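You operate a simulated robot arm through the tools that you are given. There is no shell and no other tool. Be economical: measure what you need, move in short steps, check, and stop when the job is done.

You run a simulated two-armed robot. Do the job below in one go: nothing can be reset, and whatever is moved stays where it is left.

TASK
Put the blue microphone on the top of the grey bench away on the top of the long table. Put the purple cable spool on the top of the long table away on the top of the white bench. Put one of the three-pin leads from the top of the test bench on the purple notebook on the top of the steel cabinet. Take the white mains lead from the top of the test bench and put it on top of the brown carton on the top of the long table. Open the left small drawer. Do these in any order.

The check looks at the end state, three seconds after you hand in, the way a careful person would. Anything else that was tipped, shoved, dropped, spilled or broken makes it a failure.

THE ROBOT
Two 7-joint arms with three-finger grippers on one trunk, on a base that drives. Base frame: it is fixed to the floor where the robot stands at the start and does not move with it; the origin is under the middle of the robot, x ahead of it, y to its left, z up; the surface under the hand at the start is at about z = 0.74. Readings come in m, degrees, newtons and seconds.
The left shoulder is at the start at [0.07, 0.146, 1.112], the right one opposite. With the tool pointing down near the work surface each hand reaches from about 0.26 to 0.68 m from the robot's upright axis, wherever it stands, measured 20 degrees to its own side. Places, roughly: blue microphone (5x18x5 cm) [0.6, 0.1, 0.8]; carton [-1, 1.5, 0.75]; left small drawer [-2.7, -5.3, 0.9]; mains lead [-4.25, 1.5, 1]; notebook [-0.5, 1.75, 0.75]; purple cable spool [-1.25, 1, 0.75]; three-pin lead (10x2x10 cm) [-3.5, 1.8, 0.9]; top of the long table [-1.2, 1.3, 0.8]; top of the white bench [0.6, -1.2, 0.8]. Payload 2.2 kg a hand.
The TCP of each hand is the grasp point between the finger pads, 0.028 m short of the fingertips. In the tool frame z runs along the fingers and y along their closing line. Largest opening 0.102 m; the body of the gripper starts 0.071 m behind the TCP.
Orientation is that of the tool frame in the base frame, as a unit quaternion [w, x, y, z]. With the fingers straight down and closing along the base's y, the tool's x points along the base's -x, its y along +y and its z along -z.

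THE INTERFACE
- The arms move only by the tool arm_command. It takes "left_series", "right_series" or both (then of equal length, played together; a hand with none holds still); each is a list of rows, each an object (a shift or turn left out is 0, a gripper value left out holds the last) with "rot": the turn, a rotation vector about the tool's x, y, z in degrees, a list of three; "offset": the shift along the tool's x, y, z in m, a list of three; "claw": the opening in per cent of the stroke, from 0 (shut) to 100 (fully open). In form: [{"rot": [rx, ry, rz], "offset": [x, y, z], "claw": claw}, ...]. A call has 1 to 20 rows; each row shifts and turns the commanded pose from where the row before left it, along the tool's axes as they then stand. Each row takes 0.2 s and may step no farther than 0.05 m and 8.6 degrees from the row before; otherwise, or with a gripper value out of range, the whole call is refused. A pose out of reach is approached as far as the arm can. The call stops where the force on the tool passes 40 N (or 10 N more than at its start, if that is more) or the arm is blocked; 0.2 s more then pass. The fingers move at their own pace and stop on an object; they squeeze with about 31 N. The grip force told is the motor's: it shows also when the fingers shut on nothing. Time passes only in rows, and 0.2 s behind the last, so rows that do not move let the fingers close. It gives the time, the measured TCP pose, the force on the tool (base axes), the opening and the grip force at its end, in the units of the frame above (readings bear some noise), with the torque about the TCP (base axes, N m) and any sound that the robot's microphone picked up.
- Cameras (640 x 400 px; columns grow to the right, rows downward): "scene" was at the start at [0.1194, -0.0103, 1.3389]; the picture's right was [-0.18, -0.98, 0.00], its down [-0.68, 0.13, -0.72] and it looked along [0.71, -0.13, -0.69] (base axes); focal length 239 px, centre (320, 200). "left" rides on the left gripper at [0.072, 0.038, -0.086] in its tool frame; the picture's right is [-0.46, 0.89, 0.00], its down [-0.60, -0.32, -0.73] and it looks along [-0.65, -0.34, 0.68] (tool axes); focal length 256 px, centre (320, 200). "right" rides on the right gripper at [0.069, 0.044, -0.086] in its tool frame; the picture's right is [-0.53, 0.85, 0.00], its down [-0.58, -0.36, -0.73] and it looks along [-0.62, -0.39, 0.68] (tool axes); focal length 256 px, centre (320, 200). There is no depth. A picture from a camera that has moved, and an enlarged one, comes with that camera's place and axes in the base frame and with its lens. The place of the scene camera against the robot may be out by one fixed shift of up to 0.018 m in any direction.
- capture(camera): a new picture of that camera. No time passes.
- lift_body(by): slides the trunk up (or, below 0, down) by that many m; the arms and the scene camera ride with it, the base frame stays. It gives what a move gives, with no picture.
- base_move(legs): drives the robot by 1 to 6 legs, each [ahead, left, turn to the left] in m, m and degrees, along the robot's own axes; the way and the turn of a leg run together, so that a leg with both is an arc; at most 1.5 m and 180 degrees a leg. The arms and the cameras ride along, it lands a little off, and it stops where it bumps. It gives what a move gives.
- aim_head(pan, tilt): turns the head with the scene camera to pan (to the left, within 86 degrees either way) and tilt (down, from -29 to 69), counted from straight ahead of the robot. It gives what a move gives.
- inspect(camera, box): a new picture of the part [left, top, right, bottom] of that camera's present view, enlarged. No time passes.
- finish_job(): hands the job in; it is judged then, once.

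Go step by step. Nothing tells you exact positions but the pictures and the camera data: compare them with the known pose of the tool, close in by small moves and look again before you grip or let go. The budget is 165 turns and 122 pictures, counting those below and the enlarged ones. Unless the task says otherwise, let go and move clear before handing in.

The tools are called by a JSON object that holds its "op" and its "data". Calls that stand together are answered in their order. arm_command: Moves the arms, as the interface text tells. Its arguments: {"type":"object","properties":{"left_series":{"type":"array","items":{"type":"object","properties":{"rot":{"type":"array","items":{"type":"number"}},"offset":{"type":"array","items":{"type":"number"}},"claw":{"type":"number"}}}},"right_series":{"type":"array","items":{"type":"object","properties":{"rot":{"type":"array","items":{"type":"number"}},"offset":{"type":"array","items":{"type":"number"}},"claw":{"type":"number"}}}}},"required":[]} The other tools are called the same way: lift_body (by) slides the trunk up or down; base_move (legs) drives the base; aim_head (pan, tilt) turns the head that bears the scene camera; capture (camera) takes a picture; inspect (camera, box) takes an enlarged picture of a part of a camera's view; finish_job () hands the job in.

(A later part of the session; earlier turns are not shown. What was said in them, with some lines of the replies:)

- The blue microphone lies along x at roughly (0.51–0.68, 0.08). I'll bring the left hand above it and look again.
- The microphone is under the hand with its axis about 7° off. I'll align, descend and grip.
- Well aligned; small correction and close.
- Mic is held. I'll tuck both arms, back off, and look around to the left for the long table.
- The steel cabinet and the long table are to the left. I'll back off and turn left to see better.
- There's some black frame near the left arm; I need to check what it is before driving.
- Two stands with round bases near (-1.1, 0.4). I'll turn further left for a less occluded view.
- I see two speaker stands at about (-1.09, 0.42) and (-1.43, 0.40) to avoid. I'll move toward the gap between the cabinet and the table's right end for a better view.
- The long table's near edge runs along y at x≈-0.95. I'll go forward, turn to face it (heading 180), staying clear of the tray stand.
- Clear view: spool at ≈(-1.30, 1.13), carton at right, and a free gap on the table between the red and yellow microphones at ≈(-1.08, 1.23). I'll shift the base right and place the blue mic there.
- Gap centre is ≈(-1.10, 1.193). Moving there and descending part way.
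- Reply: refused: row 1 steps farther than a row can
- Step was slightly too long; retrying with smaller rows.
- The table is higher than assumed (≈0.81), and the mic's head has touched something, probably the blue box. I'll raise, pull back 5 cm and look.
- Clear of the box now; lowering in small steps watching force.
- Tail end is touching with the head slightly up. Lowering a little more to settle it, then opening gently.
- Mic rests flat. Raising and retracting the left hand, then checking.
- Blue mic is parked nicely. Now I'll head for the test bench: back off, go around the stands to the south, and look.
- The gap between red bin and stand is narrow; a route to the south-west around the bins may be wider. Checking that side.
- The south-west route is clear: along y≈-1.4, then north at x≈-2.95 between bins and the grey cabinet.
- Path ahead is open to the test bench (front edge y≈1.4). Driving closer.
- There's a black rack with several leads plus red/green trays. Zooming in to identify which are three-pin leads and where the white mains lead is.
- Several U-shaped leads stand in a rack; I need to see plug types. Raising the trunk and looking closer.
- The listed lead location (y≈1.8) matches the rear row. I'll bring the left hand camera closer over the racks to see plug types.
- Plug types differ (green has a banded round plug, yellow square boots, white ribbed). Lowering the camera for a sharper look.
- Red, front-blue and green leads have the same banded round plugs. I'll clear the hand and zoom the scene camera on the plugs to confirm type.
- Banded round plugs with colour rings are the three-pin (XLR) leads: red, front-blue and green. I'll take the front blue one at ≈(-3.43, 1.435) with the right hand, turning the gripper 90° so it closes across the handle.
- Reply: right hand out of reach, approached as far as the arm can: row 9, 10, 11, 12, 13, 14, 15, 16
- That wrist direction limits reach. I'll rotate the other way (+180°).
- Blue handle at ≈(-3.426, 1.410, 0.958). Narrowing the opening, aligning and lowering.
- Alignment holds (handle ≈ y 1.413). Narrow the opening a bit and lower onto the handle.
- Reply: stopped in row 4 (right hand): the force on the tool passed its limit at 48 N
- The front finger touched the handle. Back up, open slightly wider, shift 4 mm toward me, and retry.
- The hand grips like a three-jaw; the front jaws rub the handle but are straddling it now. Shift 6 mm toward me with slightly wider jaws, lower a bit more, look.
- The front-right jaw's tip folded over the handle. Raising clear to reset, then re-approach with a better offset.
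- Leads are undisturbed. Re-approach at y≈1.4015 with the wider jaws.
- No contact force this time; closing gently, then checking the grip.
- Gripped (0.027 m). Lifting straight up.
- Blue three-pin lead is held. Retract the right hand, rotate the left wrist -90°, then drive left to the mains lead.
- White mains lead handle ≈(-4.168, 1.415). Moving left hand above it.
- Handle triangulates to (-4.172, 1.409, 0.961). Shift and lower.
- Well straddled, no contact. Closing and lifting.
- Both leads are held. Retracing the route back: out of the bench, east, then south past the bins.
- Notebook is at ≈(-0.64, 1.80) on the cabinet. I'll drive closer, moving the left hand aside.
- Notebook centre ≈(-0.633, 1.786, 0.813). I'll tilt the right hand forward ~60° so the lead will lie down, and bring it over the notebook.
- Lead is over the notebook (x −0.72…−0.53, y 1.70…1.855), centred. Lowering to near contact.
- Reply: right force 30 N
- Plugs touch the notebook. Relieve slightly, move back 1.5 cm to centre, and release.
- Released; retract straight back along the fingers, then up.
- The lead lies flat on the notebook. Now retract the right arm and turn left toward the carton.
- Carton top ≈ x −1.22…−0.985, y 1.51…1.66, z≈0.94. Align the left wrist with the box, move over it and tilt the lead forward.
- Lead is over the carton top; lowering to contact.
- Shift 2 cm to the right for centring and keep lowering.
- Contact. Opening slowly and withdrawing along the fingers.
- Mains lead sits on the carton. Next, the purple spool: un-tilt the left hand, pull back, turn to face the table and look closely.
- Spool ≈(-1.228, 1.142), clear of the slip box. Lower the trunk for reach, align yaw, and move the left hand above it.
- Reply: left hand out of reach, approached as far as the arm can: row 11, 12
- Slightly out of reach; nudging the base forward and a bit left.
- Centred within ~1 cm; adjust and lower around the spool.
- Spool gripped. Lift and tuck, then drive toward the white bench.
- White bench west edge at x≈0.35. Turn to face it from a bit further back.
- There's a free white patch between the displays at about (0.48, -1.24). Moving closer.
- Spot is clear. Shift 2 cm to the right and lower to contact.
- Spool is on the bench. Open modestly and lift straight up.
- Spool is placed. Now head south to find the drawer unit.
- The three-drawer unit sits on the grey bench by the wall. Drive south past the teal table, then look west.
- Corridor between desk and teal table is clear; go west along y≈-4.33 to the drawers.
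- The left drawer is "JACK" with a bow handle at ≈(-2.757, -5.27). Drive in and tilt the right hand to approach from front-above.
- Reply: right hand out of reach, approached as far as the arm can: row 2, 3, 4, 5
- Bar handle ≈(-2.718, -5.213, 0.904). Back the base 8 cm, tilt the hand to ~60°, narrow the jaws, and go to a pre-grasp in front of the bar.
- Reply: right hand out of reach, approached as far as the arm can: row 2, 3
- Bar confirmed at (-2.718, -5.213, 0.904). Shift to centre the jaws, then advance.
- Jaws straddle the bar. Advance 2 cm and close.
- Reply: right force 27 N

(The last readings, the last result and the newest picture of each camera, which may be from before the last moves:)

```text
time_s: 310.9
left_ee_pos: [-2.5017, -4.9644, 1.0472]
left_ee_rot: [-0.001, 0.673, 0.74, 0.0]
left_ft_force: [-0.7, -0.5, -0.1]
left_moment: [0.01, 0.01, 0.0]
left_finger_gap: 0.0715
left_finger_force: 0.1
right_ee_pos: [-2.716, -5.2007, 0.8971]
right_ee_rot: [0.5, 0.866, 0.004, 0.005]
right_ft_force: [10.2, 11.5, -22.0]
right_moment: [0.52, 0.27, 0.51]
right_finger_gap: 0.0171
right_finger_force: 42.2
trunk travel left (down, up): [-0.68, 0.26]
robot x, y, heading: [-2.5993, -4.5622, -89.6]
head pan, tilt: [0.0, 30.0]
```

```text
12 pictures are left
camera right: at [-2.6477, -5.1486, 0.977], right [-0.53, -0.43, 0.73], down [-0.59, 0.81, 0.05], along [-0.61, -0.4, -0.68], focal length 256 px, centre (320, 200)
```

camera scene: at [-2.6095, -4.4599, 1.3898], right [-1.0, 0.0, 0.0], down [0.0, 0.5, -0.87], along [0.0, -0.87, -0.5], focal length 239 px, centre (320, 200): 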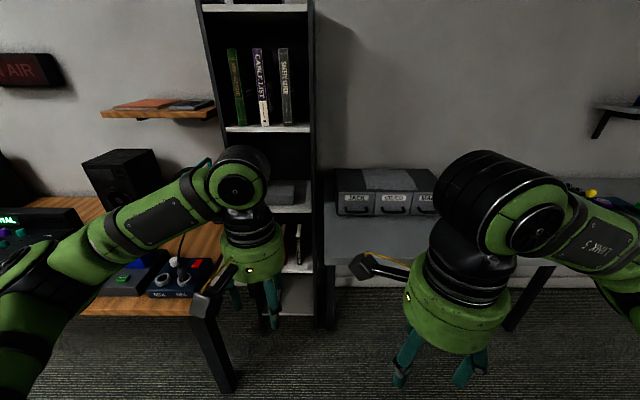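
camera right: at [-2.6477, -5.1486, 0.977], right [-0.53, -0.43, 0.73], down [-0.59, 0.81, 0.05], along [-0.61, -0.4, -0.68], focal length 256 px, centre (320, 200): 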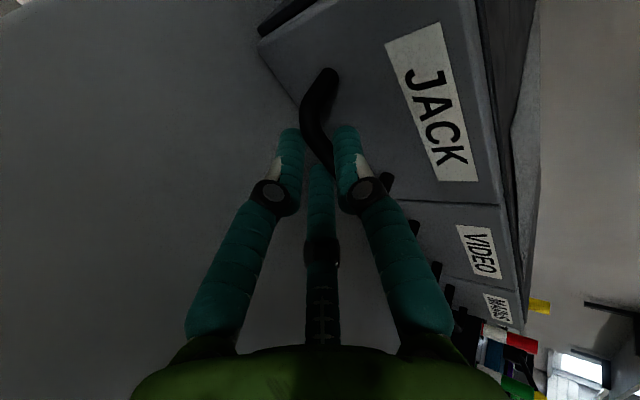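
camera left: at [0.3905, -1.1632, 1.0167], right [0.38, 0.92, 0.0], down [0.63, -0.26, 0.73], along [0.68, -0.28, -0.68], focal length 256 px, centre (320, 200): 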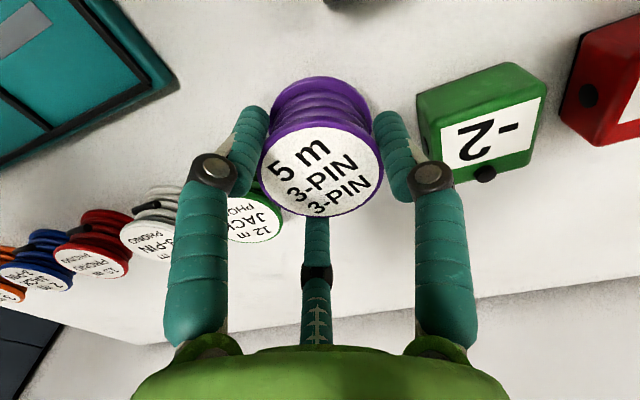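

Handle gripped. Pull gently with the arm toward me.

{"op": "arm_command", "data": {"right_series": [{"offset": [0, -0.005, -0.0087]}, {"offset": [0, -0.01, -0.0173]}, {"offset": [0, -0.01, -0.0173]}, {}]}}

{"op": "capture", "data": {"camera": "right"}}

```text
time_s: 311.9
left_ee_pos: [-2.5023, -4.9657, 1.0451]
left_ee_rot: [0.0, 0.674, 0.739, 0.0]
left_ft_force: [0.1, -0.4, -0.5]
left_moment: [0.01, -0.02, -0.02]
left_finger_gap: 0.0713
left_finger_force: 0.1
right_ee_pos: [-2.7165, -5.157, 0.8967]
right_ee_rot: [0.502, 0.865, 0.004, 0.004]
right_ft_force: [10.2, -0.1, -22.4]
right_moment: [0.41, 0.35, 0.5]
right_finger_gap: 0.0171
right_finger_force: 42.9
trunk travel left (down, up): [-0.68, 0.26]
robot x, y, heading: [-2.5929, -4.5594, -89.8]
head pan, tilt: [0.0, 30.0]
```

```text
11 pictures are left
camera right: at [-2.6479, -5.1031, 0.9769], right [-0.53, -0.43, 0.73], down [-0.58, 0.81, 0.04], along [-0.61, -0.4, -0.68], focal length 256 px, centre (320, 200)
```

right: 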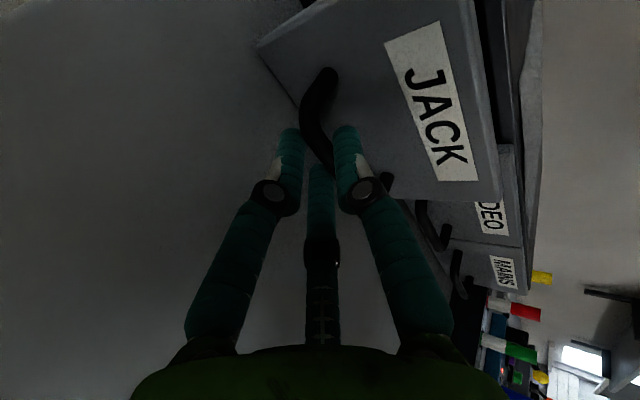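

The drawer slides out. Continue pulling another 7 cm with the base.

{"op": "base_move", "data": {"legs": [[-0.07, 0, 0]]}}

{"op": "capture", "data": {"camera": "right"}}

```text
time_s: 312.9
left_ee_pos: [-2.5018, -4.8966, 1.0467]
left_ee_rot: [-0.001, 0.674, 0.739, 0.001]
left_ft_force: [0.6, -0.3, -0.4]
left_moment: [-0.04, 0.01, -0.01]
left_finger_gap: 0.0714
left_finger_force: 0.0
right_ee_pos: [-2.7159, -5.0874, 0.8969]
right_ee_rot: [0.501, 0.866, 0.004, 0.004]
right_ft_force: [12.1, -1.2, -25.3]
right_moment: [0.33, 0.41, 0.37]
right_finger_gap: 0.0169
right_finger_force: 42.7
trunk travel left (down, up): [-0.68, 0.26]
robot x, y, heading: [-2.5958, -4.4964, -89.6]
head pan, tilt: [0.0, 30.0]
```

```text
10 pictures are left
camera right: at [-2.6479, -5.0342, 0.9769], right [-0.53, -0.43, 0.73], down [-0.58, 0.81, 0.05], along [-0.61, -0.4, -0.68], focal length 256 px, centre (320, 200)
```

right: 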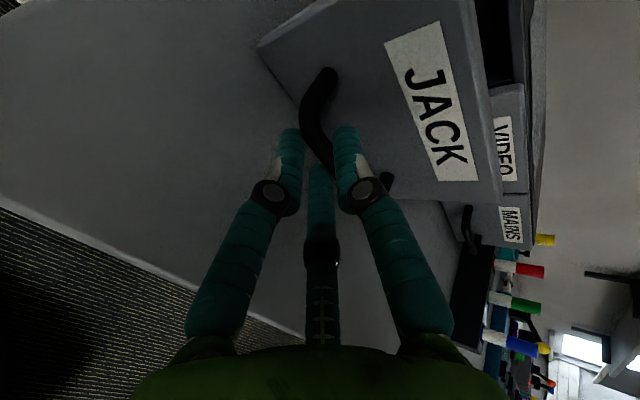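

Open ~11 cm with little resistance. A little more, watching force.

{"op": "base_move", "data": {"legs": [[-0.03, 0, 0]]}}

{"op": "aim_head", "data": {"pan": -10, "tilt": 38}}

{"op": "capture", "data": {"camera": "scene"}}

```text
time_s: 313.7
left_ee_pos: [-2.5017, -4.8669, 1.0459]
left_ee_rot: [-0.001, 0.674, 0.739, 0.001]
left_ft_force: [-0.5, -0.6, -0.6]
left_moment: [0.01, -0.03, 0.03]
left_finger_gap: 0.0713
left_finger_force: 0.0
right_ee_pos: [-2.7155, -5.0577, 0.8972]
right_ee_rot: [0.501, 0.865, 0.005, 0.005]
right_ft_force: [6.2, -1.2, -11.7]
right_moment: [0.07, 0.41, 0.33]
right_finger_gap: 0.0169
right_finger_force: 41.9
trunk travel left (down, up): [-0.68, 0.26]
robot x, y, heading: [-2.599, -4.4618, -89.8]
head pan, tilt: [0.0, 30.0]
```

```text
time_s: 314.4
left_ee_pos: [-2.5043, -4.864, 1.0465]
left_ee_rot: [0.0, 0.674, 0.739, -0.001]
left_ft_force: [-0.3, -0.3, 0.6]
left_moment: [0.01, 0.03, 0.0]
left_finger_gap: 0.0715
left_finger_force: 0.0
right_ee_pos: [-2.7166, -5.055, 0.8966]
right_ee_rot: [0.5, 0.866, 0.006, 0.005]
right_ft_force: [3.3, -0.4, -8.4]
right_moment: [0.15, 0.68, -0.14]
right_finger_gap: 0.0169
right_finger_force: 42.6
trunk travel left (down, up): [-0.68, 0.26]
robot x, y, heading: [-2.5981, -4.4613, -89.9]
head pan, tilt: [-10.0, 38.0]
```

```text
9 pictures are left
camera scene: at [-2.6231, -4.5958, 1.3773], right [-0.99, 0.17, 0.0], down [0.1, 0.61, -0.79], along [-0.13, -0.78, -0.62], focal length 239 px, centre (320, 200)
```

scene: 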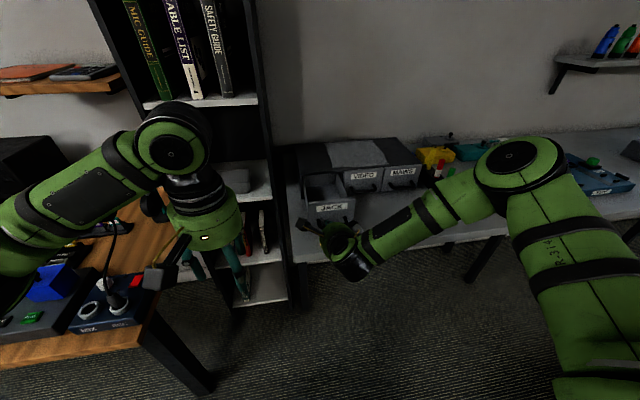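

{"op": "inspect", "data": {"camera": "scene", "box": [280, 130, 430, 270]}}

```text
2.86 times, centred on (355, 200) of scene
camera zoom: at [-2.6231, -4.5958, 1.3773], right [-0.99, 0.17, 0.0], down [0.1, 0.61, -0.79], along [-0.13, -0.78, -0.62], focal length 683 px, centre (220, 200)
```

zoom: 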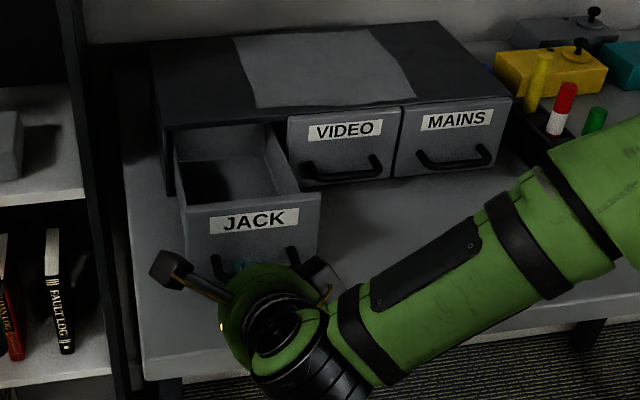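

Drawer is well open. Release the handle and withdraw.

{"op": "arm_command", "data": {"right_series": [{"claw": 20}, {"claw": 28}, {"claw": 33}, {}, {"offset": [0, 0, -0.015]}, {"offset": [0, 0, -0.025]}, {"offset": [0, 0, -0.03]}, {}]}}

{"op": "capture", "data": {"camera": "right"}}

```text
time_s: 316.2
left_ee_pos: [-2.5035, -4.8635, 1.0473]
left_ee_rot: [0.0, 0.674, 0.739, 0.0]
left_ft_force: [0.5, 0.9, 0.1]
left_moment: [0.01, 0.04, -0.01]
left_finger_gap: 0.0714
left_finger_force: 0.1
right_ee_pos: [-2.7173, -4.9954, 0.9338]
right_ee_rot: [0.502, 0.865, 0.003, 0.005]
right_ft_force: [-0.7, -0.5, 0.1]
right_moment: [0.03, 0.02, -0.06]
right_finger_gap: 0.0337
right_finger_force: 0.2
trunk travel left (down, up): [-0.68, 0.26]
robot x, y, heading: [-2.5973, -4.4675, -89.9]
head pan, tilt: [-10.0, 38.0]
```

```text
7 pictures are left
camera right: at [-2.6495, -4.9412, 1.0136], right [-0.53, -0.43, 0.73], down [-0.59, 0.81, 0.04], along [-0.61, -0.41, -0.68], focal length 256 px, centre (320, 200)
```

right: 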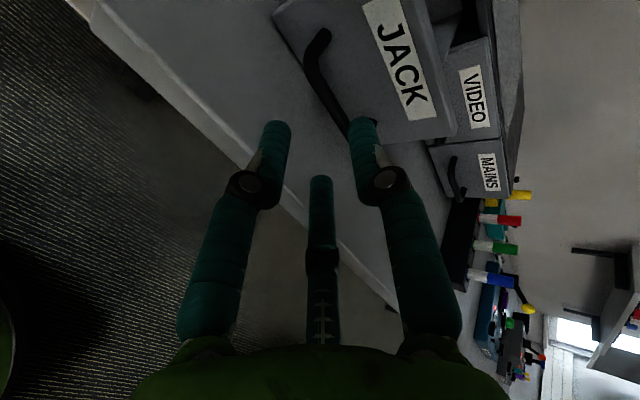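

Hand is free. Back away and check the drawer one last time.

{"op": "base_move", "data": {"legs": [[-0.2, 0, 0]]}}

{"op": "inspect", "data": {"camera": "scene", "box": [270, 100, 420, 240]}}

```text
time_s: 317.8
left_ee_pos: [-2.504, -4.6635, 1.0473]
left_ee_rot: [0.001, 0.674, 0.739, 0.001]
left_ft_force: [0.1, 0.5, 0.5]
left_moment: [0.0, 0.0, 0.02]
left_finger_gap: 0.0716
left_finger_force: 0.1
right_ee_pos: [-2.7194, -4.7946, 0.9329]
right_ee_rot: [0.502, 0.865, 0.003, 0.006]
right_ft_force: [0.5, 0.5, -0.1]
right_moment: [-0.01, 0.01, -0.03]
right_finger_gap: 0.0335
right_finger_force: 0.1
trunk travel left (down, up): [-0.68, 0.26]
robot x, y, heading: [-2.5999, -4.2608, -90.0]
head pan, tilt: [-10.0, 38.0]
```

```text
2.86 times, centred on (345, 170) of scene
camera zoom: at [-2.6246, -4.3952, 1.3774], right [-0.99, 0.17, 0.0], down [0.1, 0.61, -0.79], along [-0.13, -0.78, -0.62], focal length 683 px, centre (249, 286)
```

zoom: 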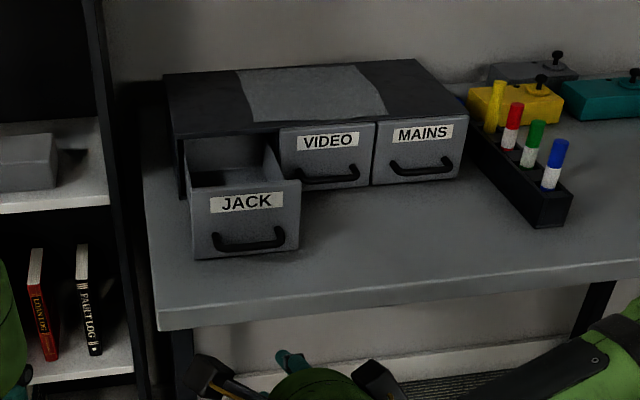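

The left drawer (labelled JACK) is open and stays open, both hands are clear, and the other four jobs were checked in pictures as they were done. Handing in.

{"op": "finish_job", "data": {}}

```text
The job is handed in.
```

I finished all five jobs and handed in:
- **Blue microphone:** on the long table.
- **Purple spool:** on the white bench.
- **Three-pin lead:** the blue one lies on the purple notebook. I picked it by its plug shape, because the leads carry no label.
- **White mains lead:** on top of the carton.
- **Left small drawer:** open.
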